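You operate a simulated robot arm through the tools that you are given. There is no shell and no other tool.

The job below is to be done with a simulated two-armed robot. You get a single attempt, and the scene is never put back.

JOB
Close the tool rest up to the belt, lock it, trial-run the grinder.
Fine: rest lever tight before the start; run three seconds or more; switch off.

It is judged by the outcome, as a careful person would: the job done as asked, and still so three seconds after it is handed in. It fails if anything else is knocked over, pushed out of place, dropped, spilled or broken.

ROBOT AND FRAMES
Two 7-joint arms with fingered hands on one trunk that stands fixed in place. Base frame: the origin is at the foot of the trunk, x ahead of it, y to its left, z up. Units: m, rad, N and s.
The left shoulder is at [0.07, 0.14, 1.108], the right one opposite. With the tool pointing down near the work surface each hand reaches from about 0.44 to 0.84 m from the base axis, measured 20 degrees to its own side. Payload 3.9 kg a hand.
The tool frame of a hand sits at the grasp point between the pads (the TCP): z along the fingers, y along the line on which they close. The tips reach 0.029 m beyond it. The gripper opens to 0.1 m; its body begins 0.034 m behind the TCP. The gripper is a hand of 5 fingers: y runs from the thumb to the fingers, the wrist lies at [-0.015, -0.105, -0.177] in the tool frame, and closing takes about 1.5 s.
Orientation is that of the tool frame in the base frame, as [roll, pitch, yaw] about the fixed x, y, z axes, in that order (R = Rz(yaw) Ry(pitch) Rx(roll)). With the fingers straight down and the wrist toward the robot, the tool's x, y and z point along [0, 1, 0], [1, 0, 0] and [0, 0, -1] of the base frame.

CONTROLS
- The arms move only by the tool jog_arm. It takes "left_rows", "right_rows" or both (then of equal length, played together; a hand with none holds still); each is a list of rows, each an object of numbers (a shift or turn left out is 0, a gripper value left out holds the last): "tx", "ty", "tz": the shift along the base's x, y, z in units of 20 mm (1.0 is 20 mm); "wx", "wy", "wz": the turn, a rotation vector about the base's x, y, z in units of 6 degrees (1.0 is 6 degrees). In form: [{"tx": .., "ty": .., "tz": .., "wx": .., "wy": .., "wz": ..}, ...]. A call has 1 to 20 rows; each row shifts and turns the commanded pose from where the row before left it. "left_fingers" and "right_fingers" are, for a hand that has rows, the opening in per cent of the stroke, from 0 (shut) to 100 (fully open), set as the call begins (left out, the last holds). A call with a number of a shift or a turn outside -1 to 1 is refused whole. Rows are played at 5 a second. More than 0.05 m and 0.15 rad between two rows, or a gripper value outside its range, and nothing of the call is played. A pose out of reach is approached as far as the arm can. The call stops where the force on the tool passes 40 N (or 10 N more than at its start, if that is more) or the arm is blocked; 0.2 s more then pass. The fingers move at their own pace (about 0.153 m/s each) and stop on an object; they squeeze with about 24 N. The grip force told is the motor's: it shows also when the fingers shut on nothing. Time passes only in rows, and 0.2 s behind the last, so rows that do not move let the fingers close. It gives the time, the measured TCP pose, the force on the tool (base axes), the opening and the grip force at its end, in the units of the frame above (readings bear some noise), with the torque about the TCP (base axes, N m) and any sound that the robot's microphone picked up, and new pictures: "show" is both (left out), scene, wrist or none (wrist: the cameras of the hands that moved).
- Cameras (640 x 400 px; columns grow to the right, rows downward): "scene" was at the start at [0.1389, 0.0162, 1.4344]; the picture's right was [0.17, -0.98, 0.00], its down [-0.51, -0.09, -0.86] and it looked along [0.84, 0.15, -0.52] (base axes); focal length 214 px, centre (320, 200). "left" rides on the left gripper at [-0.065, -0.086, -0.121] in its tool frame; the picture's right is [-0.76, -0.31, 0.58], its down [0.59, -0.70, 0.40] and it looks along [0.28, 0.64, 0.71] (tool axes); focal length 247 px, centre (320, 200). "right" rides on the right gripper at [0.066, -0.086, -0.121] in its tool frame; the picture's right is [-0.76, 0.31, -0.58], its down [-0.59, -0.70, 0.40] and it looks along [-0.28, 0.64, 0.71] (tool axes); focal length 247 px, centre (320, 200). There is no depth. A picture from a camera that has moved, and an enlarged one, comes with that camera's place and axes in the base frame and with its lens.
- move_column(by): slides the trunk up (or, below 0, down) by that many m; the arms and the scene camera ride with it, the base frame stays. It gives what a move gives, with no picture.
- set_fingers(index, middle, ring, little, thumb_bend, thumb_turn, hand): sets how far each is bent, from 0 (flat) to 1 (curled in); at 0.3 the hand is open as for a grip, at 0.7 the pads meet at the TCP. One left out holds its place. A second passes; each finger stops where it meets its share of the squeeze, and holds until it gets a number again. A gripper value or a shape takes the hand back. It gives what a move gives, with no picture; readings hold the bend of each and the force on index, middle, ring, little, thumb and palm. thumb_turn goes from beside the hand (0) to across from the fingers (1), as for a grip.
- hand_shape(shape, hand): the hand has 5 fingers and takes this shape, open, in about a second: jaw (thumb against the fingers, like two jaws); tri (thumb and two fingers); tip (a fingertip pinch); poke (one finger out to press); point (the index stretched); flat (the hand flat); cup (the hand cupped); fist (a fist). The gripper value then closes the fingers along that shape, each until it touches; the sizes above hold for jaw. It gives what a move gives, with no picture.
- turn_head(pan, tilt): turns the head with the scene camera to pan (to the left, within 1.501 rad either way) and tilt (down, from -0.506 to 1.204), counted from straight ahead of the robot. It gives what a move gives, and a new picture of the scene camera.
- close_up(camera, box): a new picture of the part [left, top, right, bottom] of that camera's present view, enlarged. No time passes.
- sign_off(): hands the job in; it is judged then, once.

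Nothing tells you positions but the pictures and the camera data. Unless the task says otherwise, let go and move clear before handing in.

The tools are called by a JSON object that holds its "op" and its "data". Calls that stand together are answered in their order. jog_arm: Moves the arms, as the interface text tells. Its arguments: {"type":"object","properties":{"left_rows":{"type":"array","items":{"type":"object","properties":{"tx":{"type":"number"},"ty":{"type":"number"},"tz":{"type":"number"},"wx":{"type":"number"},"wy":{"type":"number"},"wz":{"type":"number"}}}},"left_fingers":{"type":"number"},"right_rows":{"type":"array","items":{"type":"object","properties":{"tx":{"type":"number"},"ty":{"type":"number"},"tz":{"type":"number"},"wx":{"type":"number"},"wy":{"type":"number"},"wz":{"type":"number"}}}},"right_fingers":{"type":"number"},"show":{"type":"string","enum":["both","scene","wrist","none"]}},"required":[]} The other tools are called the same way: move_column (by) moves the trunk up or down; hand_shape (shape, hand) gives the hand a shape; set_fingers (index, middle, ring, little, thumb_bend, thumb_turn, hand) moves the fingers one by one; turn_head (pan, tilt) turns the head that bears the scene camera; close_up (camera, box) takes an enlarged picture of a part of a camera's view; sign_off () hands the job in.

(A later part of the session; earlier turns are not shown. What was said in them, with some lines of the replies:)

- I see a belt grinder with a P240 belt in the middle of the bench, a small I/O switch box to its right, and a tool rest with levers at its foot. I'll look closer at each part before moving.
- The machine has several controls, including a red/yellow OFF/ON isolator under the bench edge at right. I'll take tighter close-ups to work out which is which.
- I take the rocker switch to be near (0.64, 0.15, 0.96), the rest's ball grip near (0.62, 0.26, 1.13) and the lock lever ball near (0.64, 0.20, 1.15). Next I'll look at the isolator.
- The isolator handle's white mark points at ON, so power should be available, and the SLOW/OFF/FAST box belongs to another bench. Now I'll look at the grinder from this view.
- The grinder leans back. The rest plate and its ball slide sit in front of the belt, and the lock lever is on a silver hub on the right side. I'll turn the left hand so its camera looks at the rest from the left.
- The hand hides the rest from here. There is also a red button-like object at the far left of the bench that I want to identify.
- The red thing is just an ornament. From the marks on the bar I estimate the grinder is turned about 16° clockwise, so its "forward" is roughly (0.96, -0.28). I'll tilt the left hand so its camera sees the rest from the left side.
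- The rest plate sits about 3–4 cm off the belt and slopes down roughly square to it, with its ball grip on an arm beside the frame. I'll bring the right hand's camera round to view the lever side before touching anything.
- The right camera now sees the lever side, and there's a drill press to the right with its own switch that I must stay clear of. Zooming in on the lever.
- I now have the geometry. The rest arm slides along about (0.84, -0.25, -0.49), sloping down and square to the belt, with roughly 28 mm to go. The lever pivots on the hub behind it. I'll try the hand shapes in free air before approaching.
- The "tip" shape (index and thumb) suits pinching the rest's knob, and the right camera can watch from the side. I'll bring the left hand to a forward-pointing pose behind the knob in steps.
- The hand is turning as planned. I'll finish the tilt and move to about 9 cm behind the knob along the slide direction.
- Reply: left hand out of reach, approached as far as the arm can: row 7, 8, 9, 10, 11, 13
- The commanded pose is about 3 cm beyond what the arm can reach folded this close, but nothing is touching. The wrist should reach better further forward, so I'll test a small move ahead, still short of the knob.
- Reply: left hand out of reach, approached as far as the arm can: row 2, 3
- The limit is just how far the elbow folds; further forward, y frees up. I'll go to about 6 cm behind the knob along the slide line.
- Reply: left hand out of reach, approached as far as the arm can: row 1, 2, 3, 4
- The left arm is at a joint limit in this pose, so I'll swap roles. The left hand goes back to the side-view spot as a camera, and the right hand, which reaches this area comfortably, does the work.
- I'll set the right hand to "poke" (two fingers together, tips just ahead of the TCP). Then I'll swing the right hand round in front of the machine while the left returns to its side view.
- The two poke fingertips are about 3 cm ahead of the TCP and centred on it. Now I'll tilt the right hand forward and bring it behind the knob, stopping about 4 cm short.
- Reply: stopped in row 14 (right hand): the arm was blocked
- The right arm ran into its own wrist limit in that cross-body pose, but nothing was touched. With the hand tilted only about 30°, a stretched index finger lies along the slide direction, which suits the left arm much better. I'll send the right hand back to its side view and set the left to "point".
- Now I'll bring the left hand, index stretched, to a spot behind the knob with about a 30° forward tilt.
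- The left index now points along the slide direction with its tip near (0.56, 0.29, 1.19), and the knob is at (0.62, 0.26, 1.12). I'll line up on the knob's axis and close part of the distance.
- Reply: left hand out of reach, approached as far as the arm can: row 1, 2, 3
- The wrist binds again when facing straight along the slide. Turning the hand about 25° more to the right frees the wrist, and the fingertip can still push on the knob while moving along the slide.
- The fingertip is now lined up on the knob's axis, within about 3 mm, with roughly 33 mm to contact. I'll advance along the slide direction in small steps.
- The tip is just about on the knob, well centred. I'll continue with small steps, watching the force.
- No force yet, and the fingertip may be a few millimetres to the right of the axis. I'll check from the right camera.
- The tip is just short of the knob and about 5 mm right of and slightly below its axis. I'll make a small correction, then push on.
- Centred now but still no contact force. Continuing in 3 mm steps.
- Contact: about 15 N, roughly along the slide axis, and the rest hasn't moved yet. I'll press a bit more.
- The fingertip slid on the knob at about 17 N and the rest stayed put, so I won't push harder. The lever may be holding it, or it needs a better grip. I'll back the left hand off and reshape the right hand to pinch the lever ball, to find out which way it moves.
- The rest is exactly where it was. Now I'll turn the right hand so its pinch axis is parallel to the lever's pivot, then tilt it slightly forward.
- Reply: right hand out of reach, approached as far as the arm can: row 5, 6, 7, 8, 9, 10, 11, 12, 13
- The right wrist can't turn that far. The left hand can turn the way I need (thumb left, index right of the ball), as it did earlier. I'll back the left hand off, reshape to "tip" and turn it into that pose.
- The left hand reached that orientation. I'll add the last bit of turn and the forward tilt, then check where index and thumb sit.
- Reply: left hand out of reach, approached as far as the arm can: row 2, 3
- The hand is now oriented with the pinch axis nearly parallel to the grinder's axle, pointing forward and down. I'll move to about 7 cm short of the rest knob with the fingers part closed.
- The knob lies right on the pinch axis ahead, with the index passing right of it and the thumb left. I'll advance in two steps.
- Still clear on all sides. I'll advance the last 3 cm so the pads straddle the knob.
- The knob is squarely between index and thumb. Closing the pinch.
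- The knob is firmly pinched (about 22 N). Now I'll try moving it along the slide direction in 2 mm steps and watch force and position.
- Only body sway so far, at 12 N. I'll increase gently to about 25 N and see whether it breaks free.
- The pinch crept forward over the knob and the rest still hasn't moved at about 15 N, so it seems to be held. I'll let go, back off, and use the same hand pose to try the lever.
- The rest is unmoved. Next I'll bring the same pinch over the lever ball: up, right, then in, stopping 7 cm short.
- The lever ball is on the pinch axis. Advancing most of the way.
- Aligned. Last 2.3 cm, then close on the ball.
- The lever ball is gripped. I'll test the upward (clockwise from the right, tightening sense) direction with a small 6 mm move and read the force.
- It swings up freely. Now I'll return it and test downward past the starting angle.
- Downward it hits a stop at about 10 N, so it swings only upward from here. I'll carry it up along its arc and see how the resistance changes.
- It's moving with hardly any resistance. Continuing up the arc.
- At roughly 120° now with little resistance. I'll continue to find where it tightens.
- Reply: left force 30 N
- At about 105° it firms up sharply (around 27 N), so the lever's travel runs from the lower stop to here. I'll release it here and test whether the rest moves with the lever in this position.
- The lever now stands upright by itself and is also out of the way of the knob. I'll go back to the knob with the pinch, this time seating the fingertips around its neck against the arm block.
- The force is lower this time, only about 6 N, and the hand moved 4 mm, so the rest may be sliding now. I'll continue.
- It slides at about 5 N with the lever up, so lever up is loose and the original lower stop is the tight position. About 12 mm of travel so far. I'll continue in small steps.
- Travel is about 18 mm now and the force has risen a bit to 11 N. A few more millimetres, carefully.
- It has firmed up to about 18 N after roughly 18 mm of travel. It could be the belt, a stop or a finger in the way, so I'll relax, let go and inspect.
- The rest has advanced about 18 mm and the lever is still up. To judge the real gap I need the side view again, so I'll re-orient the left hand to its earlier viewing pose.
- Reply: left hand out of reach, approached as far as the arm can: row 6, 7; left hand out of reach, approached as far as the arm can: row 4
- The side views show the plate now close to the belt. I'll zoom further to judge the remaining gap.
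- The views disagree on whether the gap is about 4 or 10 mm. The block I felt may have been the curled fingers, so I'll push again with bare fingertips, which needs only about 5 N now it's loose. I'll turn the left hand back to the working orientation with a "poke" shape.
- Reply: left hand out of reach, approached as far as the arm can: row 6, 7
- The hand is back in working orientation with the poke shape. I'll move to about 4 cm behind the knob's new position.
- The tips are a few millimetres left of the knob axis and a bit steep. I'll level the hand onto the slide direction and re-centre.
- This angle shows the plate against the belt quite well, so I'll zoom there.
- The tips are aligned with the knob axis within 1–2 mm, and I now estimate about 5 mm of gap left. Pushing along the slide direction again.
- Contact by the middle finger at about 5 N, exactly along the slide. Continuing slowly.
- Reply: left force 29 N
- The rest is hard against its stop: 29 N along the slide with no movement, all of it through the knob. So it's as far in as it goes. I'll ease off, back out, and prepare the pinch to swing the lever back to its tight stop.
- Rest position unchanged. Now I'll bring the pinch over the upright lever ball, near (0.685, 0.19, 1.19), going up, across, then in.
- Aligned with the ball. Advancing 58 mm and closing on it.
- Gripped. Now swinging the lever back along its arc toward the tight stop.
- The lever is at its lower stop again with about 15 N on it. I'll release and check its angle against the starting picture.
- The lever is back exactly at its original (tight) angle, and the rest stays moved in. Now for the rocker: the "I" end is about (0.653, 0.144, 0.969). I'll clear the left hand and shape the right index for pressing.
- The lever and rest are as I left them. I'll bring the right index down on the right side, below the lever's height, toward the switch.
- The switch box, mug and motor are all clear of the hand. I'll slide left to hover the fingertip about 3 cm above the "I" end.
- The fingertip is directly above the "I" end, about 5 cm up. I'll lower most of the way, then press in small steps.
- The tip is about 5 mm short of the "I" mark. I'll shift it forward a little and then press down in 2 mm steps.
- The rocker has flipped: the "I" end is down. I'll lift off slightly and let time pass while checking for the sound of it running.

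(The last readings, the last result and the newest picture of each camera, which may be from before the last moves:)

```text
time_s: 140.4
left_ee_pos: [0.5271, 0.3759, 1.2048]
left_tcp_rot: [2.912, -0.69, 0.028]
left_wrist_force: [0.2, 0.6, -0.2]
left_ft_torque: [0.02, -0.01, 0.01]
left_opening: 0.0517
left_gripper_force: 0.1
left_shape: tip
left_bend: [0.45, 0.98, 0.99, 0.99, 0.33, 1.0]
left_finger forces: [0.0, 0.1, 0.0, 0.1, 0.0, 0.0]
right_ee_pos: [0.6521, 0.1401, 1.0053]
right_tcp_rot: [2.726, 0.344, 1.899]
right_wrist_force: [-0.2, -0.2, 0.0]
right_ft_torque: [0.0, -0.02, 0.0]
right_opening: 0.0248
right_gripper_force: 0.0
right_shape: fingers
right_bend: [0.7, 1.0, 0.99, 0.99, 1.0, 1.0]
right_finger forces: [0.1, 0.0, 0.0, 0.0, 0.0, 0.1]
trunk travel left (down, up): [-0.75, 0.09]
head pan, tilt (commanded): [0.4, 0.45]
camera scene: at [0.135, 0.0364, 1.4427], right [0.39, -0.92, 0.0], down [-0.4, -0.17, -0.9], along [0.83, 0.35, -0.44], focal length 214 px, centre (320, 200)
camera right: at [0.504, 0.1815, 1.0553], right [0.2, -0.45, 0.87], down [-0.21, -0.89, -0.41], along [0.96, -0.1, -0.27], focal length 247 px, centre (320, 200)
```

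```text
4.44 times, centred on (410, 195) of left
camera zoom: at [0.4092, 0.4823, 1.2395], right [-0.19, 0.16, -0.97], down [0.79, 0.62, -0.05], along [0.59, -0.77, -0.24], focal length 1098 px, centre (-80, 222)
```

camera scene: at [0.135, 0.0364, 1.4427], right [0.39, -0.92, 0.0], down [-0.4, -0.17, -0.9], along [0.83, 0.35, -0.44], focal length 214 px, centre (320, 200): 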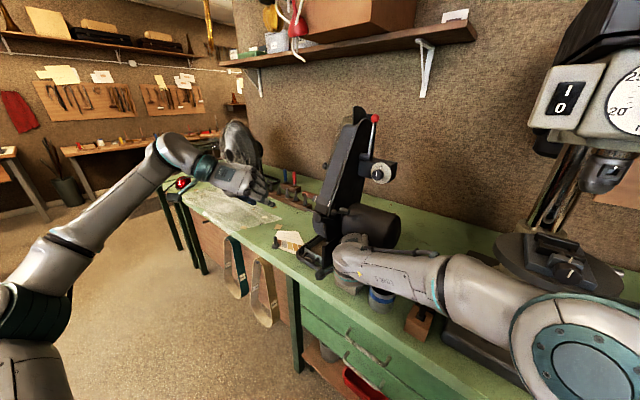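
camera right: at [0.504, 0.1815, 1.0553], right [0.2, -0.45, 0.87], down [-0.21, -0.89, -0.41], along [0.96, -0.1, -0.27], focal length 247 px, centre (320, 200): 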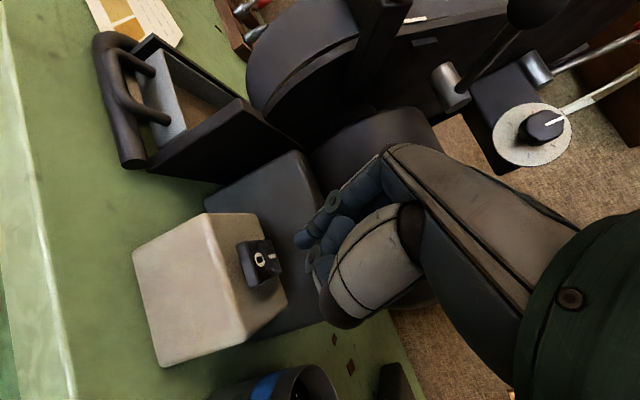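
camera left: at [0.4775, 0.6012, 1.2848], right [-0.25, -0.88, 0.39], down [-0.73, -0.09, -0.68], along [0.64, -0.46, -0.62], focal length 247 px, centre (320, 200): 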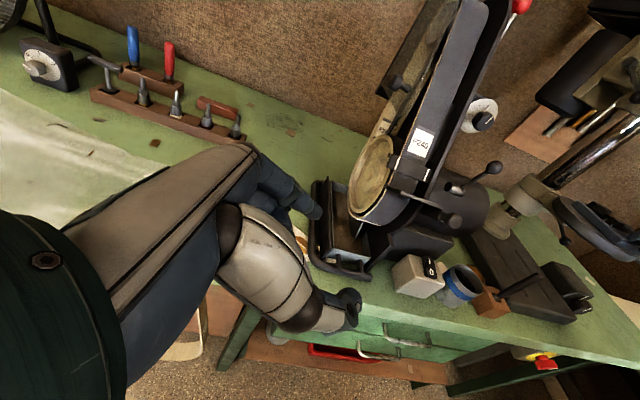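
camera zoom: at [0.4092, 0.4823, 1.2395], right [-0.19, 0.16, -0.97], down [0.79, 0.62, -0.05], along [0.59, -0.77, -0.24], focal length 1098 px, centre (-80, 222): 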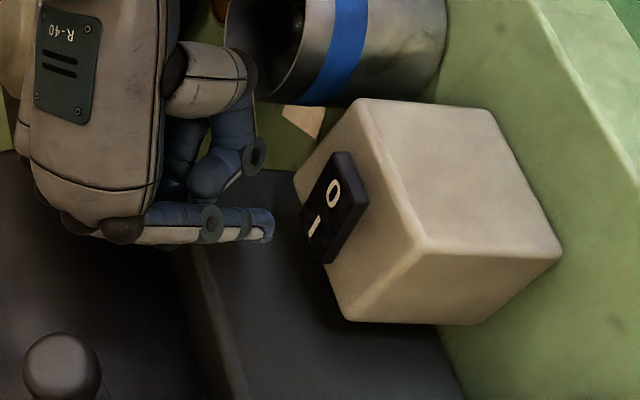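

The rocker stays at "I", but no sound was reported. I'll look at the belt to see whether it's moving.

{"op": "close_up", "data": {"camera": "scene", "box": [305, 165, 365, 225]}}

{"op": "jog_arm", "data": {"right_rows": [{}, {}], "show": "none"}}

{"op": "close_up", "data": {"camera": "scene", "box": [305, 165, 365, 225]}}

{"op": "close_up", "data": {"camera": "left", "box": [320, 180, 480, 340]}}

```text
6.67 times, centred on (335, 195) of scene
camera zoom: at [0.135, 0.0364, 1.4427], right [0.39, -0.92, 0.0], down [-0.4, -0.17, -0.9], along [0.83, 0.35, -0.44], focal length 1430 px, centre (220, 233)
```

zoom: 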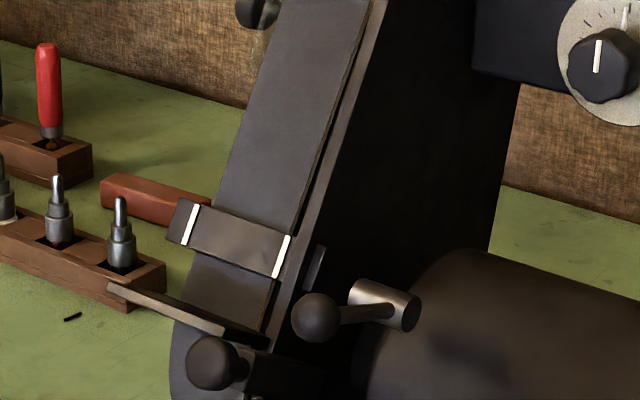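

```text
time_s: 141.0
left_ee_pos: [0.5267, 0.3753, 1.2046]
left_tcp_rot: [2.911, -0.69, 0.028]
left_wrist_force: [0.4, -0.1, 0.3]
left_ft_torque: [0.01, -0.02, -0.02]
left_opening: 0.0519
left_gripper_force: 0.0
left_shape: tip
left_bend: [0.45, 0.98, 0.99, 0.99, 0.33, 1.0]
left_finger forces: [0.1, 0.0, 0.1, 0.1, 0.1, 0.1]
right_ee_pos: [0.6533, 0.1415, 1.0061]
right_tcp_rot: [2.724, 0.344, 1.898]
right_wrist_force: [-0.3, 0.4, 0.5]
right_ft_torque: [0.01, 0.01, -0.01]
right_opening: 0.025
right_gripper_force: 0.0
right_shape: fingers
right_bend: [0.7, 1.0, 0.99, 0.99, 1.0, 1.0]
right_finger forces: [0.0, 0.0, 0.0, 0.0, 0.1, 0.0]
trunk travel left (down, up): [-0.75, 0.09]
head pan, tilt (commanded): [0.4, 0.45]
```

```text
6.67 times, centred on (335, 195) of scene
camera zoom: at [0.135, 0.0364, 1.4427], right [0.39, -0.92, 0.0], down [-0.4, -0.17, -0.9], along [0.83, 0.35, -0.44], focal length 1430 px, centre (220, 233)
```

zoom: 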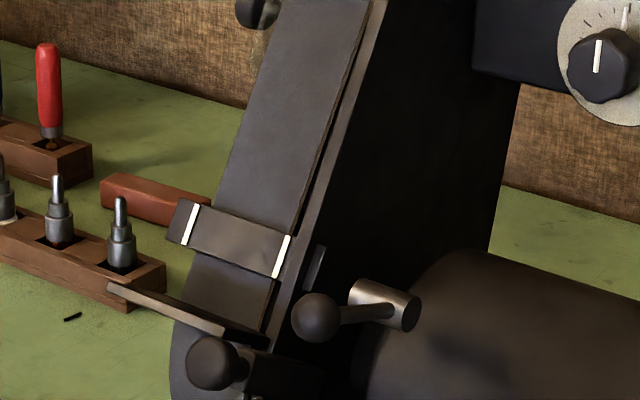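

```text
2.50 times, centred on (400, 260) of left
camera zoom: at [0.4092, 0.4823, 1.2395], right [-0.19, 0.16, -0.97], down [0.79, 0.62, -0.05], along [0.59, -0.77, -0.24], focal length 617 px, centre (120, 50)
```

zoom: 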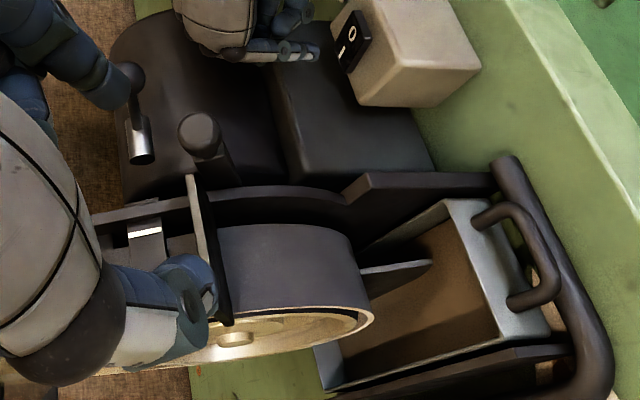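

The P240 label is no longer visible on the belt, so it has moved. I'll let it run and check for continued motion.

{"op": "jog_arm", "data": {"right_rows": [{}, {}, {}, {}, {}, {}, {}, {}, {}, {}], "show": "none"}}

{"op": "close_up", "data": {"camera": "scene", "box": [305, 95, 385, 225]}}

{"op": "jog_arm", "data": {"right_rows": [{}], "show": "none"}}

{"op": "close_up", "data": {"camera": "scene", "box": [305, 95, 385, 225]}}

{"op": "close_up", "data": {"camera": "left", "box": [320, 180, 480, 340]}}

```text
time_s: 143.2
left_ee_pos: [0.5259, 0.3754, 1.2051]
left_tcp_rot: [2.91, -0.69, 0.031]
left_wrist_force: [-0.5, -0.1, 0.7]
left_ft_torque: [-0.01, 0.0, 0.0]
left_opening: 0.0518
left_gripper_force: 0.1
left_shape: tip
left_bend: [0.45, 0.98, 0.99, 0.99, 0.33, 1.0]
left_finger forces: [0.1, 0.0, 0.0, 0.0, 0.0, 0.0]
right_ee_pos: [0.6522, 0.1416, 1.0049]
right_tcp_rot: [2.724, 0.345, 1.9]
right_wrist_force: [0.0, -0.1, -1.0]
right_ft_torque: [0.03, 0.01, 0.0]
right_opening: 0.0251
right_gripper_force: 0.0
right_shape: fingers
right_bend: [0.7, 1.0, 0.99, 0.99, 1.0, 1.0]
right_finger forces: [0.0, 0.0, 0.0, 0.1, 0.0, 0.1]
trunk travel left (down, up): [-0.75, 0.09]
head pan, tilt (commanded): [0.4, 0.45]
```

```text
3.08 times, centred on (345, 160) of scene
camera zoom: at [0.135, 0.0364, 1.4427], right [0.39, -0.92, 0.0], down [-0.4, -0.17, -0.9], along [0.83, 0.35, -0.44], focal length 660 px, centre (243, 323)
```

zoom: 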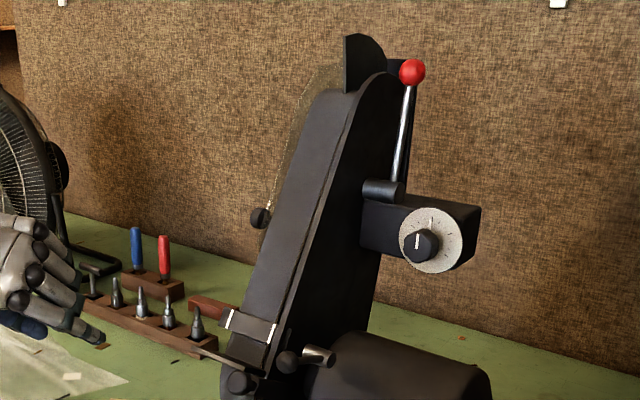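

```text
time_s: 143.6
left_ee_pos: [0.5263, 0.3754, 1.2051]
left_tcp_rot: [2.91, -0.69, 0.03]
left_wrist_force: [0.2, -0.2, -0.4]
left_ft_torque: [0.0, -0.01, -0.04]
left_opening: 0.0517
left_gripper_force: 0.1
left_shape: tip
left_bend: [0.45, 0.98, 0.99, 0.99, 0.33, 1.0]
left_finger forces: [0.1, 0.0, 0.1, 0.0, 0.0, 0.0]
right_ee_pos: [0.6533, 0.1399, 1.0054]
right_tcp_rot: [2.724, 0.345, 1.898]
right_wrist_force: [0.0, 0.5, -0.2]
right_ft_torque: [-0.02, 0.0, 0.01]
right_opening: 0.0251
right_gripper_force: 0.1
right_shape: fingers
right_bend: [0.7, 1.0, 0.99, 0.99, 1.0, 1.0]
right_finger forces: [0.0, 0.0, 0.0, 0.0, 0.0, 0.0]
trunk travel left (down, up): [-0.75, 0.09]
head pan, tilt (commanded): [0.4, 0.45]
```

```text
3.08 times, centred on (345, 160) of scene
camera zoom: at [0.135, 0.0364, 1.4427], right [0.39, -0.92, 0.0], down [-0.4, -0.17, -0.9], along [0.83, 0.35, -0.44], focal length 660 px, centre (243, 323)
```

zoom: 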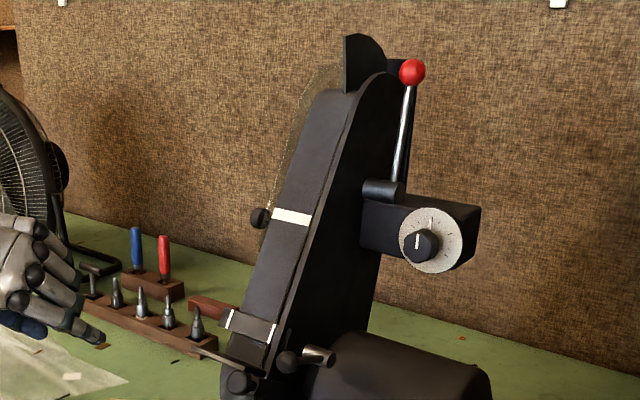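

```text
2.50 times, centred on (400, 260) of left
camera zoom: at [0.4092, 0.4823, 1.2395], right [-0.19, 0.16, -0.97], down [0.79, 0.62, -0.05], along [0.59, -0.77, -0.24], focal length 617 px, centre (120, 50)
```

zoom: 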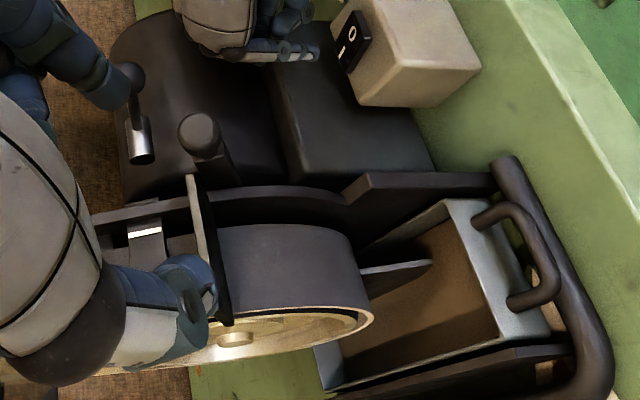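

The belt is clearly running, with its white splice now passing the front. It has run over 4 s, so I'll move the fingertip above the "O" end to switch off.

{"op": "jog_arm", "data": {"right_rows": [{"tz": 0.5}, {"tx": -0.775, "ty": 0.22}, {"tx": -0.775, "ty": 0.22}], "show": "none"}}

{"op": "close_up", "data": {"camera": "left", "box": [350, 150, 470, 240]}}

{"op": "close_up", "data": {"camera": "right", "box": [200, 150, 380, 310]}}

```text
time_s: 144.4
left_ee_pos: [0.5272, 0.3757, 1.2058]
left_tcp_rot: [2.911, -0.692, 0.03]
left_wrist_force: [0.5, -0.4, -1.1]
left_ft_torque: [-0.03, -0.01, -0.02]
left_opening: 0.0516
left_gripper_force: 0.1
left_shape: tip
left_bend: [0.45, 0.98, 0.99, 0.99, 0.33, 1.0]
left_finger forces: [0.0, 0.1, 0.1, 0.0, 0.0, 0.0]
right_ee_pos: [0.6215, 0.148, 1.0165]
right_tcp_rot: [2.725, 0.343, 1.898]
right_wrist_force: [0.8, -1.0, 0.3]
right_ft_torque: [0.0, 0.01, 0.03]
right_opening: 0.0249
right_gripper_force: 0.1
right_shape: fingers
right_bend: [0.7, 1.0, 0.99, 0.99, 1.0, 1.0]
right_finger forces: [0.0, 0.0, 0.1, 0.0, 0.1, 0.1]
trunk travel left (down, up): [-0.75, 0.09]
head pan, tilt (commanded): [0.4, 0.45]
```

```text
4.44 times, centred on (410, 195) of left
camera zoom: at [0.4088, 0.4825, 1.2396], right [-0.19, 0.16, -0.97], down [0.79, 0.62, -0.05], along [0.59, -0.77, -0.24], focal length 1098 px, centre (-80, 222)
```

zoom: 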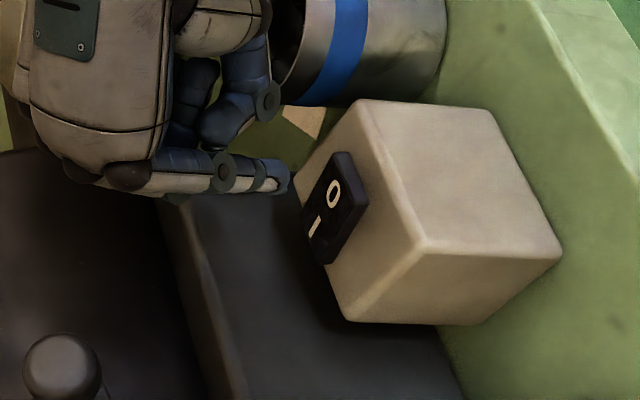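

```text
2.50 times, centred on (290, 230) of right
camera zoom: at [0.4732, 0.1898, 1.0656], right [0.2, -0.45, 0.87], down [-0.21, -0.89, -0.41], along [0.96, -0.1, -0.27], focal length 617 px, centre (395, 125)
```

zoom: 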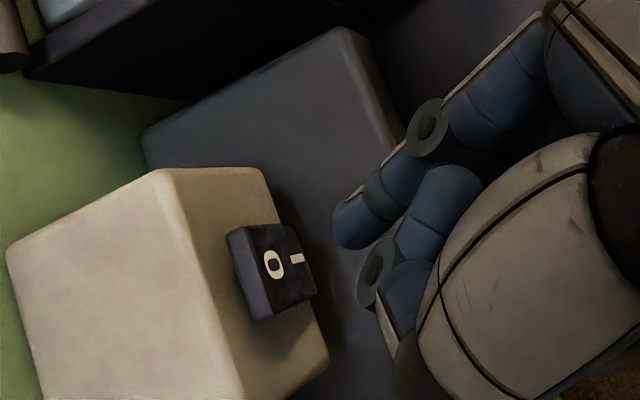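

The tip is above the "O" end, a little far toward the edge. I'll nudge it 5 mm forward and press down.

{"op": "jog_arm", "data": {"right_rows": [{"tx": 0.25, "ty": -0.07}, {"tz": -0.5}, {"tz": -0.45}, {"tz": -0.1}, {"tz": -0.1}], "show": "none"}}

{"op": "close_up", "data": {"camera": "left", "box": [350, 150, 470, 240]}}

```text
time_s: 145.6
left_ee_pos: [0.5266, 0.3749, 1.2054]
left_tcp_rot: [2.911, -0.689, 0.03]
left_wrist_force: [0.1, 0.3, 0.2]
left_ft_torque: [-0.02, 0.0, 0.02]
left_opening: 0.0515
left_gripper_force: 0.1
left_shape: tip
left_bend: [0.45, 0.98, 0.99, 0.99, 0.33, 1.0]
left_finger forces: [0.1, 0.1, 0.0, 0.1, 0.0, 0.1]
right_ee_pos: [0.627, 0.148, 0.9931]
right_tcp_rot: [2.724, 0.344, 1.898]
right_wrist_force: [0.5, 0.4, -0.3]
right_ft_torque: [0.0, -0.01, 0.02]
right_opening: 0.0248
right_gripper_force: 0.1
right_shape: fingers
right_bend: [0.7, 1.0, 0.99, 0.99, 1.0, 1.0]
right_finger forces: [0.1, 0.1, 0.0, 0.0, 0.0, 0.0]
trunk travel left (down, up): [-0.75, 0.09]
head pan, tilt (commanded): [0.4, 0.45]
```

```text
4.44 times, centred on (410, 195) of left
camera zoom: at [0.4093, 0.4824, 1.2394], right [-0.19, 0.16, -0.97], down [0.79, 0.62, -0.05], along [0.59, -0.77, -0.24], focal length 1098 px, centre (-80, 222)
```

zoom: 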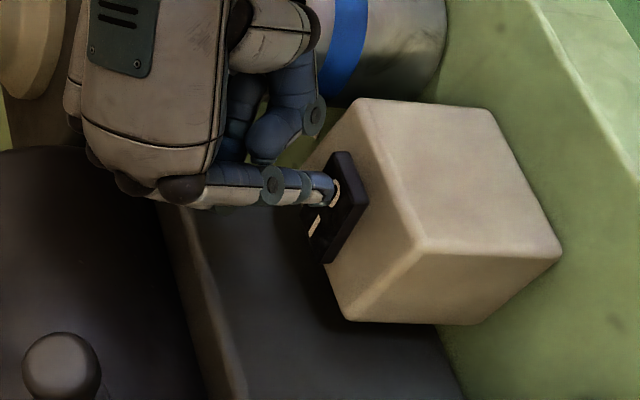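

{"op": "jog_arm", "data": {"right_rows": [{"tz": -0.1}, {"tz": -0.1}, {"tz": -0.1}, {"tz": -0.1}], "show": "none"}}

{"op": "close_up", "data": {"camera": "left", "box": [350, 150, 470, 240]}}

```text
time_s: 146.6
left_ee_pos: [0.5261, 0.3745, 1.2046]
left_tcp_rot: [2.911, -0.69, 0.029]
left_wrist_force: [-0.6, -0.5, -1.7]
left_ft_torque: [0.01, 0.02, 0.0]
left_opening: 0.052
left_gripper_force: 0.1
left_shape: tip
left_bend: [0.45, 0.98, 0.99, 0.99, 0.33, 1.0]
left_finger forces: [0.1, 0.0, 0.0, 0.0, 0.1, 0.0]
right_ee_pos: [0.6268, 0.1471, 0.9846]
right_tcp_rot: [2.725, 0.345, 1.9]
right_wrist_force: [0.0, -0.6, -1.2]
right_ft_torque: [0.03, -0.02, -0.02]
right_opening: 0.0248
right_gripper_force: 0.0
right_shape: fingers
right_bend: [0.7, 1.0, 0.99, 0.99, 1.0, 1.0]
right_finger forces: [0.1, 0.0, 0.1, 0.0, 0.0, 0.1]
trunk travel left (down, up): [-0.75, 0.09]
head pan, tilt (commanded): [0.4, 0.45]
```

```text
4.44 times, centred on (410, 195) of left
camera zoom: at [0.4093, 0.4824, 1.2394], right [-0.19, 0.16, -0.97], down [0.79, 0.62, -0.05], along [0.59, -0.77, -0.24], focal length 1098 px, centre (-80, 222)
```

zoom: 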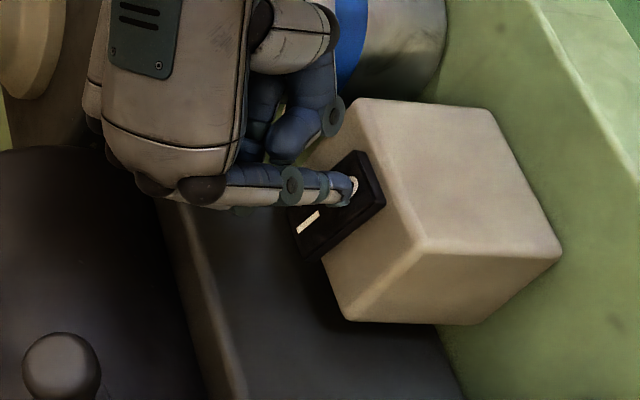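

The rocker is back at "O". I'll lift the finger and check that the belt has stopped.

{"op": "jog_arm", "data": {"right_rows": [{"tz": 0.6}, {"tz": 0.6}, {"tz": 0.6}, {"tz": 0.4}], "show": "none"}}

{"op": "close_up", "data": {"camera": "scene", "box": [305, 95, 385, 225]}}

{"op": "jog_arm", "data": {"right_rows": [{"tx": -0.2, "ty": -0.9}, {"tx": -0.2, "ty": -0.9}, {"tx": -0.2, "ty": -0.9}, {"tx": -0.2, "ty": -0.9, "tz": 0.4}, {"tx": -0.5, "ty": -0.6, "tz": 0.8}, {"tx": -0.5, "ty": -0.6, "tz": 0.8}, {"tx": -0.5, "ty": -0.6, "tz": 0.8}, {"tx": -0.5, "ty": -0.6, "tz": 0.9}, {"ty": -0.6, "tz": 0.9}, {"ty": -0.6, "tz": 0.9}], "show": "scene"}}

{"op": "close_up", "data": {"camera": "scene", "box": [305, 95, 385, 225]}}

{"op": "close_up", "data": {"camera": "left", "box": [320, 150, 480, 340]}}

```text
time_s: 147.6
left_ee_pos: [0.5273, 0.3742, 1.2045]
left_tcp_rot: [2.91, -0.69, 0.031]
left_wrist_force: [-0.3, 0.2, -0.3]
left_ft_torque: [0.0, 0.0, 0.02]
left_opening: 0.0515
left_gripper_force: 0.1
left_shape: tip
left_bend: [0.45, 0.98, 0.99, 0.99, 0.33, 1.0]
left_finger forces: [0.0, 0.0, 0.0, 0.0, 0.1, 0.1]
right_ee_pos: [0.6271, 0.1482, 1.0285]
right_tcp_rot: [2.725, 0.344, 1.9]
right_wrist_force: [-0.3, 0.0, 0.8]
right_ft_torque: [0.02, 0.01, 0.01]
right_opening: 0.0248
right_gripper_force: 0.1
right_shape: fingers
right_bend: [0.7, 1.0, 0.99, 0.99, 1.0, 1.0]
right_finger forces: [0.1, 0.1, 0.1, 0.1, 0.1, 0.0]
trunk travel left (down, up): [-0.75, 0.09]
head pan, tilt (commanded): [0.4, 0.45]
```

```text
3.08 times, centred on (345, 160) of scene
camera zoom: at [0.1348, 0.0363, 1.4428], right [0.39, -0.92, 0.0], down [-0.4, -0.17, -0.9], along [0.83, 0.35, -0.44], focal length 660 px, centre (243, 323)
```

zoom: 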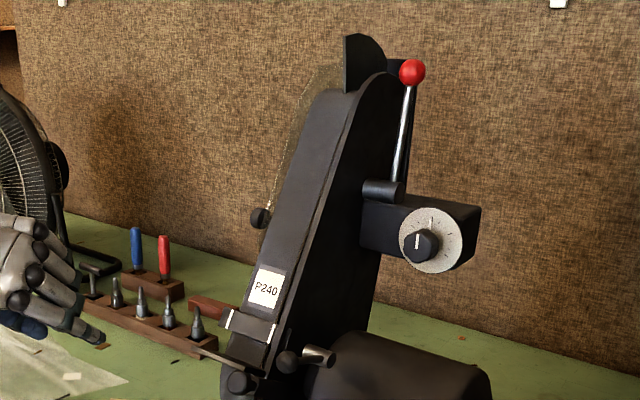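

```text
time_s: 149.8
left_ee_pos: [0.5265, 0.3741, 1.2062]
left_tcp_rot: [2.91, -0.692, 0.032]
left_wrist_force: [0.0, 0.4, -0.2]
left_ft_torque: [0.03, 0.03, 0.02]
left_opening: 0.0516
left_gripper_force: 0.0
left_shape: tip
left_bend: [0.45, 0.98, 0.99, 0.99, 0.33, 1.0]
left_finger forces: [0.0, 0.1, 0.0, 0.0, 0.1, 0.0]
right_ee_pos: [0.5698, 0.0033, 1.1398]
right_tcp_rot: [2.725, 0.342, 1.901]
right_wrist_force: [0.2, 0.6, -0.1]
right_ft_torque: [0.0, 0.0, 0.01]
right_opening: 0.025
right_gripper_force: 0.0
right_shape: fingers
right_bend: [0.7, 1.0, 0.99, 0.99, 1.0, 1.0]
right_finger forces: [0.0, 0.0, 0.0, 0.0, 0.0, 0.1]
trunk travel left (down, up): [-0.75, 0.09]
head pan, tilt (commanded): [0.4, 0.45]
camera scene: at [0.1344, 0.0356, 1.4428], right [0.39, -0.92, 0.0], down [-0.4, -0.17, -0.9], along [0.83, 0.35, -0.43], focal length 214 px, centre (320, 200)
```

scene: 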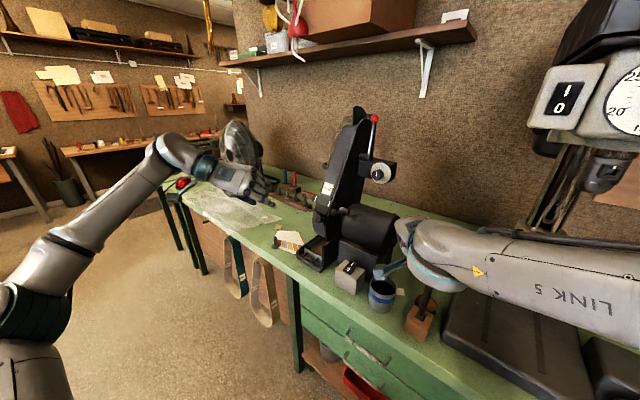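

```text
3.08 times, centred on (345, 160) of scene
camera zoom: at [0.1344, 0.0356, 1.4428], right [0.39, -0.92, 0.0], down [-0.4, -0.17, -0.9], along [0.83, 0.35, -0.43], focal length 660 px, centre (243, 323)
```

zoom: 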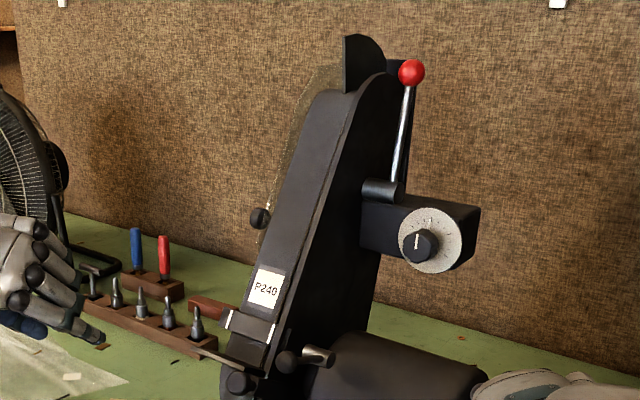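

```text
2.11 times, centred on (400, 245) of left
camera zoom: at [0.4087, 0.4817, 1.24], right [-0.19, 0.16, -0.97], down [0.79, 0.62, -0.05], along [0.59, -0.77, -0.24], focal length 520 px, centre (152, 105)
```

zoom: 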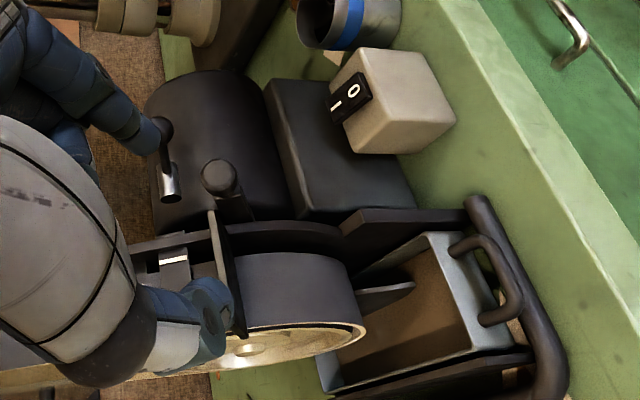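

The belt has stopped with the label still in the same place 2 s apart, after a run of about 7 s. Before finishing, I'll double-check how close the rest plate really is to the belt.

{"op": "close_up", "data": {"camera": "left", "box": [330, 240, 390, 310]}}

{"op": "close_up", "data": {"camera": "scene", "box": [308, 195, 340, 220]}}

```text
5.71 times, centred on (360, 275) of left
camera zoom: at [0.4087, 0.4817, 1.24], right [-0.19, 0.16, -0.97], down [0.79, 0.62, -0.05], along [0.59, -0.77, -0.24], focal length 1411 px, centre (91, -229)
```

zoom: 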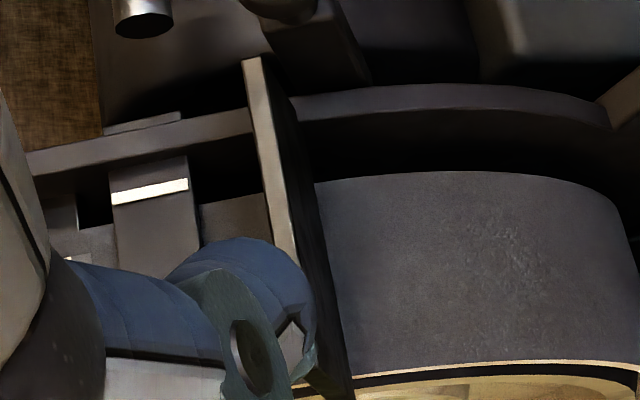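

```text
16.00 times, centred on (324, 208) of scene
camera zoom: at [0.1344, 0.0356, 1.4428], right [0.39, -0.92, 0.0], down [-0.4, -0.17, -0.9], along [0.83, 0.35, -0.43], focal length 3432 px, centre (256, 80)
```

zoom: 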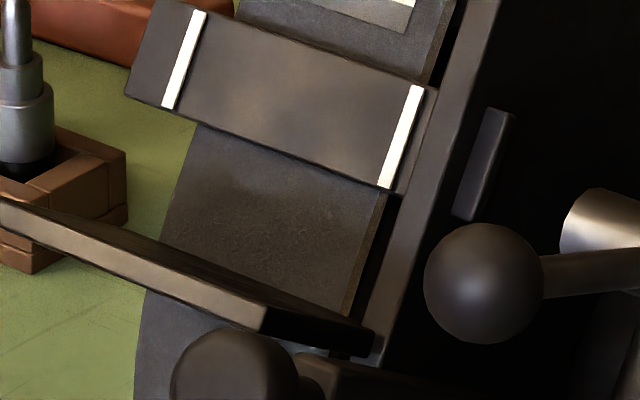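

The plate sits against the frame's front edge, which is its hard stop just in front of the belt, so it cannot go closer. The lever is at its tight stop and the grinder is off. I'll move both hands well clear and take a last look.

{"op": "jog_arm", "data": {"left_rows": [{"tx": -0.5, "ty": 0.3, "tz": 0.6}, {"tx": -0.5, "ty": 0.3, "tz": 0.6}, {"tx": -0.5, "ty": 0.3, "tz": 0.6}, {"tx": -0.5, "ty": 0.3, "tz": 0.6}, {}, {}], "right_rows": [{"tz": 0.9}, {"tz": 0.9}, {"tz": 0.9, "tx": -0.5, "ty": -0.3}, {"tz": 0.9, "tx": -0.5, "ty": -0.3}, {"tz": 0.9, "tx": -0.6, "ty": -0.4}, {"tx": -0.6, "ty": -0.4}], "show": "scene"}}

{"op": "close_up", "data": {"camera": "scene", "box": [290, 170, 400, 300]}}

{"op": "close_up", "data": {"camera": "scene", "box": [300, 190, 345, 225]}}

{"op": "close_up", "data": {"camera": "right", "box": [0, 0, 340, 240]}}

```text
time_s: 151.2
left_ee_pos: [0.4866, 0.398, 1.2539]
left_tcp_rot: [2.91, -0.691, 0.032]
left_wrist_force: [-0.5, -0.8, -0.6]
left_ft_torque: [0.02, -0.01, -0.01]
left_opening: 0.0519
left_gripper_force: 0.0
left_shape: tip
left_bend: [0.45, 0.98, 0.99, 0.99, 0.33, 1.0]
left_finger forces: [0.0, 0.1, 0.1, 0.0, 0.0, 0.0]
right_ee_pos: [0.5258, -0.0235, 1.2303]
right_tcp_rot: [2.724, 0.345, 1.898]
right_wrist_force: [-0.2, -0.3, -0.1]
right_ft_torque: [0.0, 0.0, 0.01]
right_opening: 0.025
right_gripper_force: 0.0
right_shape: fingers
right_bend: [0.7, 1.0, 0.99, 0.99, 1.0, 1.0]
right_finger forces: [0.0, 0.0, 0.0, 0.0, 0.0, 0.0]
trunk travel left (down, up): [-0.75, 0.09]
head pan, tilt (commanded): [0.4, 0.45]
camera scene: at [0.1344, 0.0356, 1.4428], right [0.39, -0.92, 0.0], down [-0.4, -0.17, -0.9], along [0.83, 0.35, -0.43], focal length 214 px, centre (320, 200)
```

scene: 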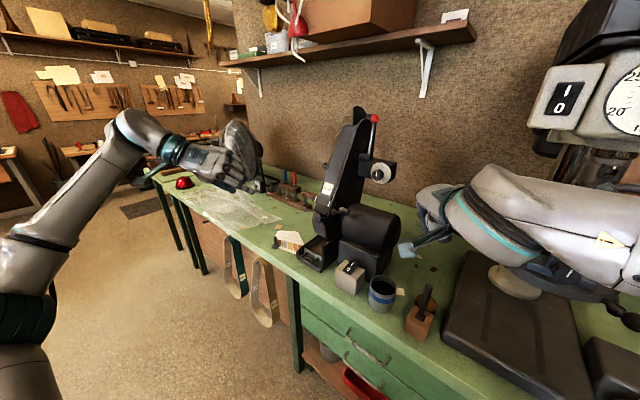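

```text
3.08 times, centred on (345, 235) of scene
camera zoom: at [0.1344, 0.0356, 1.4428], right [0.39, -0.92, 0.0], down [-0.4, -0.17, -0.9], along [0.83, 0.35, -0.43], focal length 660 px, centre (243, 92)
```

zoom: 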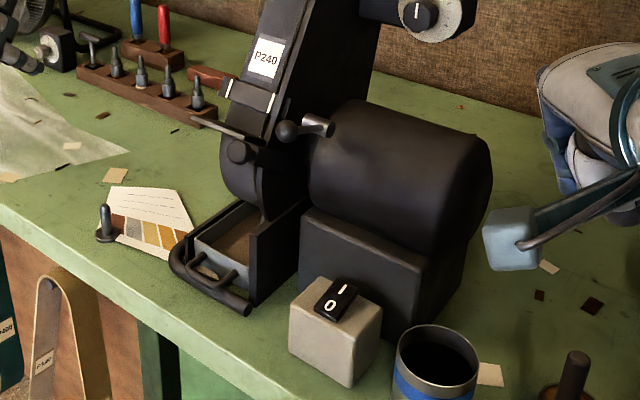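

```text
11.43 times, centred on (322, 208) of scene
camera zoom: at [0.1344, 0.0356, 1.4428], right [0.39, -0.92, 0.0], down [-0.4, -0.17, -0.9], along [0.83, 0.35, -0.43], focal length 2451 px, centre (291, 114)
```

zoom: 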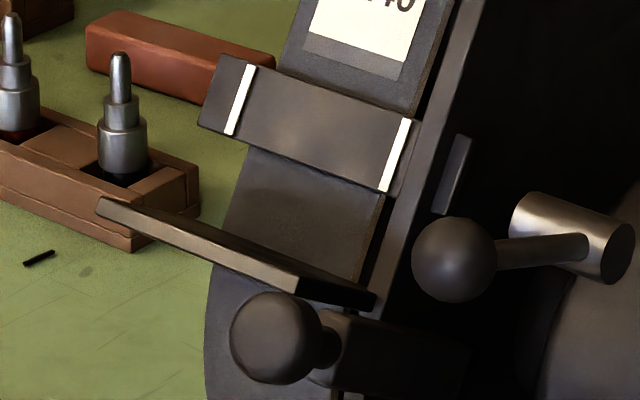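

```text
1.67 times, centred on (170, 120) of right
camera zoom: at [0.3769, 0.0167, 1.279], right [0.2, -0.45, 0.87], down [-0.21, -0.89, -0.41], along [0.96, -0.1, -0.27], focal length 412 px, centre (570, 333)
```

zoom: 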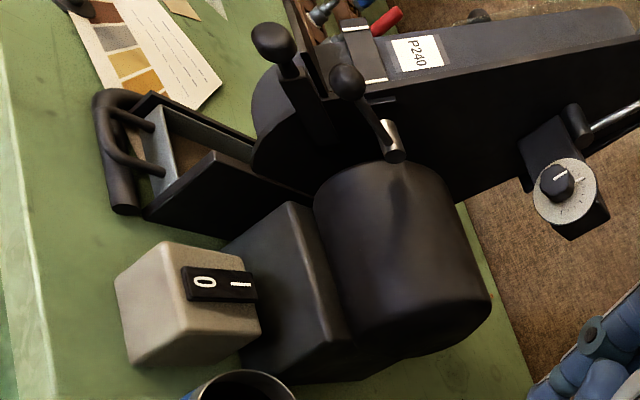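

Everything looks right, but I want a better measurement of the plate-to-belt gap before handing in. I'll put the left hand back in its side-viewing pose and take two views with a good baseline.

{"op": "jog_arm", "data": {"left_rows": [{"wx": 0.29, "wy": 0.957, "tx": 0.2, "ty": 0.1}, {"wx": 0.29, "wy": 0.957, "tx": 0.2, "ty": 0.1}, {"wx": 0.29, "wy": 0.957, "tx": 0.2, "ty": 0.1}, {"wx": 0.29, "wy": 0.957, "tx": 0.2, "ty": 0.1}, {"wx": 0.29, "wy": 0.957, "tx": 0.2}, {"wx": 0.29, "wy": 0.957, "tx": 0.2}, {"wx": 0.29, "wy": 0.957}, {"wz": 1}, {"wz": 1}, {"wz": 1}, {"wz": 1}, {"wz": 1}, {"wz": 1}, {"wz": 1}, {"wz": 1}, {"wz": 1}, {"wz": 1}, {"wz": 1}, {"wz": 1}, {"wz": 1}], "show": "none"}}

{"op": "jog_arm", "data": {"left_rows": [{"wz": 1}, {"wz": 1}, {"wz": 1}, {"wx": -1, "tx": 0.3, "ty": 0.6, "tz": -0.3}, {"wx": -1, "tx": 0.3, "ty": 0.6, "tz": -0.3}, {"wx": -1, "tx": 0.3, "ty": 0.6, "tz": -0.3}, {"wx": -1, "tx": 0.3, "ty": 0.6, "tz": -0.3}, {"wx": -1, "tx": 0.2, "ty": 0.6, "tz": -0.3}, {"wx": -1, "tx": 0.2, "ty": 0.6, "tz": -0.3}, {"wx": -1, "ty": 0.6, "tz": -0.3}, {"wx": -1, "ty": 0.5, "tz": -0.3}, {"wx": -1, "ty": 0.4, "tz": -0.3}], "show": "wrist"}}

```text
time_s: 155.4
left_ee_pos: [0.5024, 0.4043, 1.2441]
left_tcp_rot: [3.098, -0.088, 1.32]
left_wrist_force: [-0.4, 0.3, 0.0]
left_ft_torque: [-0.01, -0.02, -0.02]
left_opening: 0.0516
left_gripper_force: 0.0
left_shape: tip
left_bend: [0.45, 0.98, 0.99, 0.99, 0.33, 1.0]
left_finger forces: [0.0, 0.0, 0.0, 0.0, 0.0, 0.0]
left hand out of reach, approached as far as the arm can: row 6, 7
right_ee_pos: [0.5254, -0.0239, 1.2291]
right_tcp_rot: [2.723, 0.342, 1.899]
right_wrist_force: [0.2, -0.5, 0.0]
right_ft_torque: [0.02, -0.01, -0.01]
right_opening: 0.025
right_gripper_force: 0.2
right_shape: fingers
right_bend: [0.7, 1.0, 0.99, 0.99, 1.0, 1.0]
right_finger forces: [0.1, 0.0, 0.1, 0.0, 0.0, 0.0]
trunk travel left (down, up): [-0.75, 0.09]
head pan, tilt (commanded): [0.4, 0.45]
```

```text
time_s: 158.0
left_ee_pos: [0.5342, 0.5074, 1.1893]
left_tcp_rot: [-3.11, 0.855, 1.663]
left_wrist_force: [-0.4, 0.3, 0.3]
left_ft_torque: [0.02, -0.04, 0.05]
left_opening: 0.0517
left_gripper_force: 0.0
left_shape: tip
left_bend: [0.45, 0.98, 0.99, 0.99, 0.33, 1.0]
left_finger forces: [0.0, 0.0, 0.1, 0.0, 0.1, 0.0]
right_ee_pos: [0.5261, -0.0223, 1.2289]
right_tcp_rot: [2.724, 0.344, 1.898]
right_wrist_force: [-0.6, 0.2, 0.5]
right_ft_torque: [0.02, 0.01, -0.01]
right_opening: 0.0249
right_gripper_force: 0.0
right_shape: fingers
right_bend: [0.7, 1.0, 0.99, 0.99, 1.0, 1.0]
right_finger forces: [0.0, 0.0, 0.1, 0.0, 0.1, 0.0]
trunk travel left (down, up): [-0.75, 0.09]
head pan, tilt (commanded): [0.4, 0.45]
camera left: at [0.4471, 0.5502, 1.3207], right [-0.24, -0.95, 0.2], down [-0.72, 0.04, -0.69], along [0.65, -0.31, -0.69], focal length 247 px, centre (320, 200)
```

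left: 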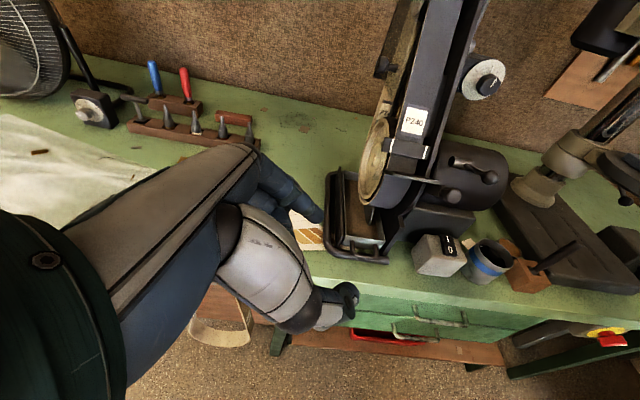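

{"op": "close_up", "data": {"camera": "left", "box": [372, 160, 412, 190]}}

{"op": "jog_arm", "data": {"left_rows": [{"tx": 0.9, "wx": -0.5}, {"tx": 0.9, "wx": -0.5}, {"tx": 0.9, "wx": -0.5}, {"tx": 0.9, "wx": -0.5}, {"tx": 0.8, "wx": -0.5}], "show": "wrist"}}

```text
13.33 times, centred on (392, 175) of left
camera zoom: at [0.4471, 0.5502, 1.3207], right [-0.24, -0.95, 0.2], down [-0.72, 0.04, -0.69], along [0.65, -0.31, -0.69], focal length 3293 px, centre (-640, 533)
```

zoom: 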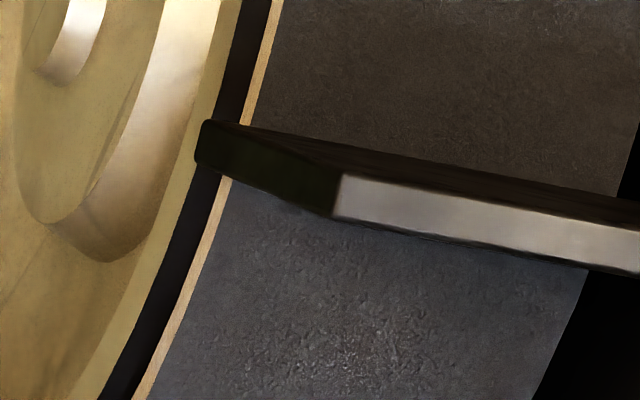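

```text
time_s: 159.2
left_ee_pos: [0.6133, 0.4755, 1.2035]
left_tcp_rot: [-3.052, 1.114, 1.71]
left_wrist_force: [-0.6, 0.1, 0.2]
left_ft_torque: [-0.04, 0.02, -0.02]
left_opening: 0.0516
left_gripper_force: 0.1
left_shape: tip
left_bend: [0.45, 0.98, 0.99, 0.99, 0.33, 1.0]
left_finger forces: [0.0, 0.0, 0.0, 0.0, 0.0, 0.0]
left hand out of reach, approached as far as the arm can: row 4, 5
right_ee_pos: [0.5278, -0.0248, 1.229]
right_tcp_rot: [2.727, 0.342, 1.901]
right_wrist_force: [0.5, 0.3, 0.0]
right_ft_torque: [0.02, 0.0, 0.0]
right_opening: 0.0249
right_gripper_force: 0.0
right_shape: fingers
right_bend: [0.7, 1.0, 0.99, 0.99, 1.0, 1.0]
right_finger forces: [0.0, 0.1, 0.0, 0.1, 0.1, 0.1]
trunk travel left (down, up): [-0.75, 0.09]
head pan, tilt (commanded): [0.4, 0.45]
camera left: at [0.5269, 0.5501, 1.3197], right [-0.24, -0.87, 0.44], down [-0.72, -0.14, -0.68], along [0.65, -0.48, -0.59], focal length 247 px, centre (320, 200)
```

left: 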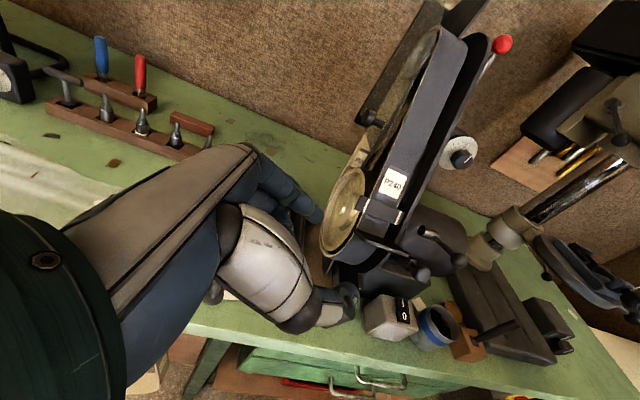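

{"op": "close_up", "data": {"camera": "left", "box": [345, 222, 385, 252]}}

{"op": "close_up", "data": {"camera": "left", "box": [330, 190, 430, 280]}}

```text
13.33 times, centred on (365, 237) of left
camera zoom: at [0.5269, 0.5501, 1.3197], right [-0.24, -0.87, 0.44], down [-0.72, -0.14, -0.68], along [0.65, -0.48, -0.59], focal length 3293 px, centre (-280, -293)
```

zoom: 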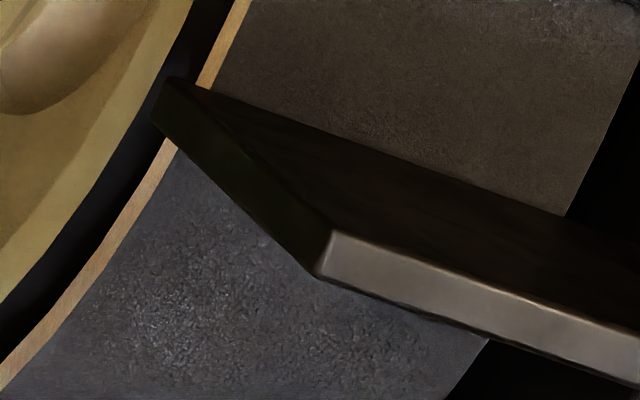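

```text
4.44 times, centred on (380, 235) of left
camera zoom: at [0.5269, 0.5501, 1.3197], right [-0.24, -0.87, 0.44], down [-0.72, -0.14, -0.68], along [0.65, -0.48, -0.59], focal length 1098 px, centre (53, 44)
```

zoom: 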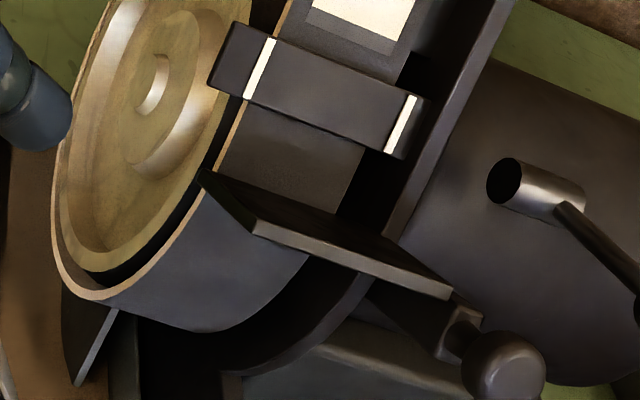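

The two new views put the plate's back edge within roughly 0–4 mm of the belt surface, and it was at its hard stop, so the rest is closed up. I'll pull the left hand clear and do a final check.

{"op": "jog_arm", "data": {"left_rows": [{"tx": -0.8, "ty": 0.2, "tz": 0.3, "wx": 0.6}, {"tx": -0.8, "ty": 0.2, "tz": 0.3, "wx": 0.6}, {"tx": -0.8, "ty": 0.2, "tz": 0.3, "wx": 0.6}, {"tx": -0.8, "tz": 0.3, "wx": 0.6}, {"tx": -0.8, "tz": 0.3, "wx": 0.6}, {"tx": -0.5, "wx": 0.6}], "show": "scene"}}

{"op": "close_up", "data": {"camera": "scene", "box": [270, 150, 420, 310]}}

```text
time_s: 160.6
left_ee_pos: [0.5215, 0.4893, 1.2334]
left_tcp_rot: [-3.121, 0.738, 1.655]
left_wrist_force: [-0.8, 0.1, 0.6]
left_ft_torque: [0.02, -0.01, -0.04]
left_opening: 0.0516
left_gripper_force: 0.1
left_shape: tip
left_bend: [0.45, 0.98, 0.99, 0.99, 0.33, 1.0]
left_finger forces: [0.0, 0.0, 0.1, 0.0, 0.0, 0.0]
right_ee_pos: [0.526, -0.0242, 1.2291]
right_tcp_rot: [2.723, 0.345, 1.898]
right_wrist_force: [-0.3, 0.5, 0.2]
right_ft_torque: [-0.02, 0.01, 0.0]
right_opening: 0.0251
right_gripper_force: 0.1
right_shape: fingers
right_bend: [0.7, 1.0, 0.99, 0.99, 1.0, 1.0]
right_finger forces: [0.0, 0.0, 0.0, 0.0, 0.0, 0.1]
trunk travel left (down, up): [-0.75, 0.09]
head pan, tilt (commanded): [0.4, 0.45]
camera scene: at [0.1343, 0.0365, 1.4428], right [0.39, -0.92, 0.0], down [-0.4, -0.17, -0.9], along [0.83, 0.35, -0.43], focal length 214 px, centre (320, 200)
```

scene: 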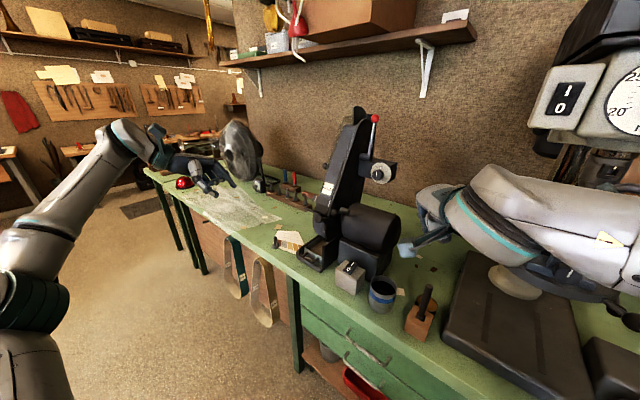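

```text
2.50 times, centred on (345, 230) of scene
camera zoom: at [0.1343, 0.0365, 1.4428], right [0.39, -0.92, 0.0], down [-0.4, -0.17, -0.9], along [0.83, 0.35, -0.43], focal length 536 px, centre (258, 125)
```

zoom: 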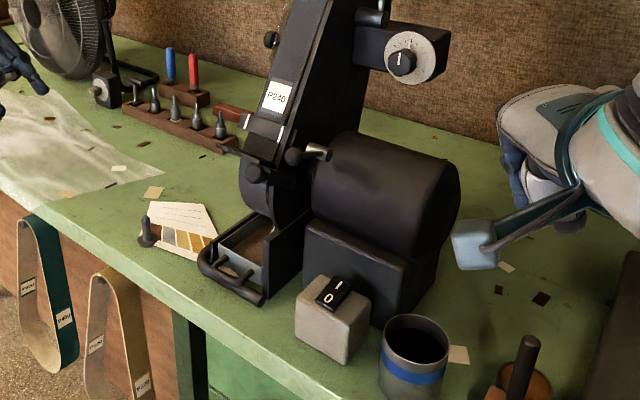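

The rest is closed up to its stop at the belt and the lever is back at its tight stop. The grinder ran about 7 s and is switched off with the belt still. Nothing else has moved and both hands are clear, so I'm handing in.

{"op": "sign_off", "data": {}}

```text
The job is handed in.
```

I closed the tool rest up to the belt, locked it and trial-ran the grinder. It is now switched off and I have handed the job in.

- **Tool rest:** The lever was holding the rest at the start, so I swung it up to loosen it and slid the rest in about 18 mm. It stopped hard there: a 29 N push moved it no further. From the last camera views I put the gap to the belt at roughly 0–4 mm. Earlier, rougher views had suggested up to about 10 mm.
- **Lever:** I swung it back down to its lower stop before starting. In the camera view it matches its starting position, where the rest would not move under a 17 N push. I did not tug on the rest afterwards to test the lock.
- **Trial run:** I started the grinder at the I/O switch by the motor and let it run for about 7 s. No sound was reported, but the belt's white splice came past the front. I then switched off, and the belt was still 2 s later.

Nothing else looked moved or knocked over in the final pictures, and both hands are clear of the machine.
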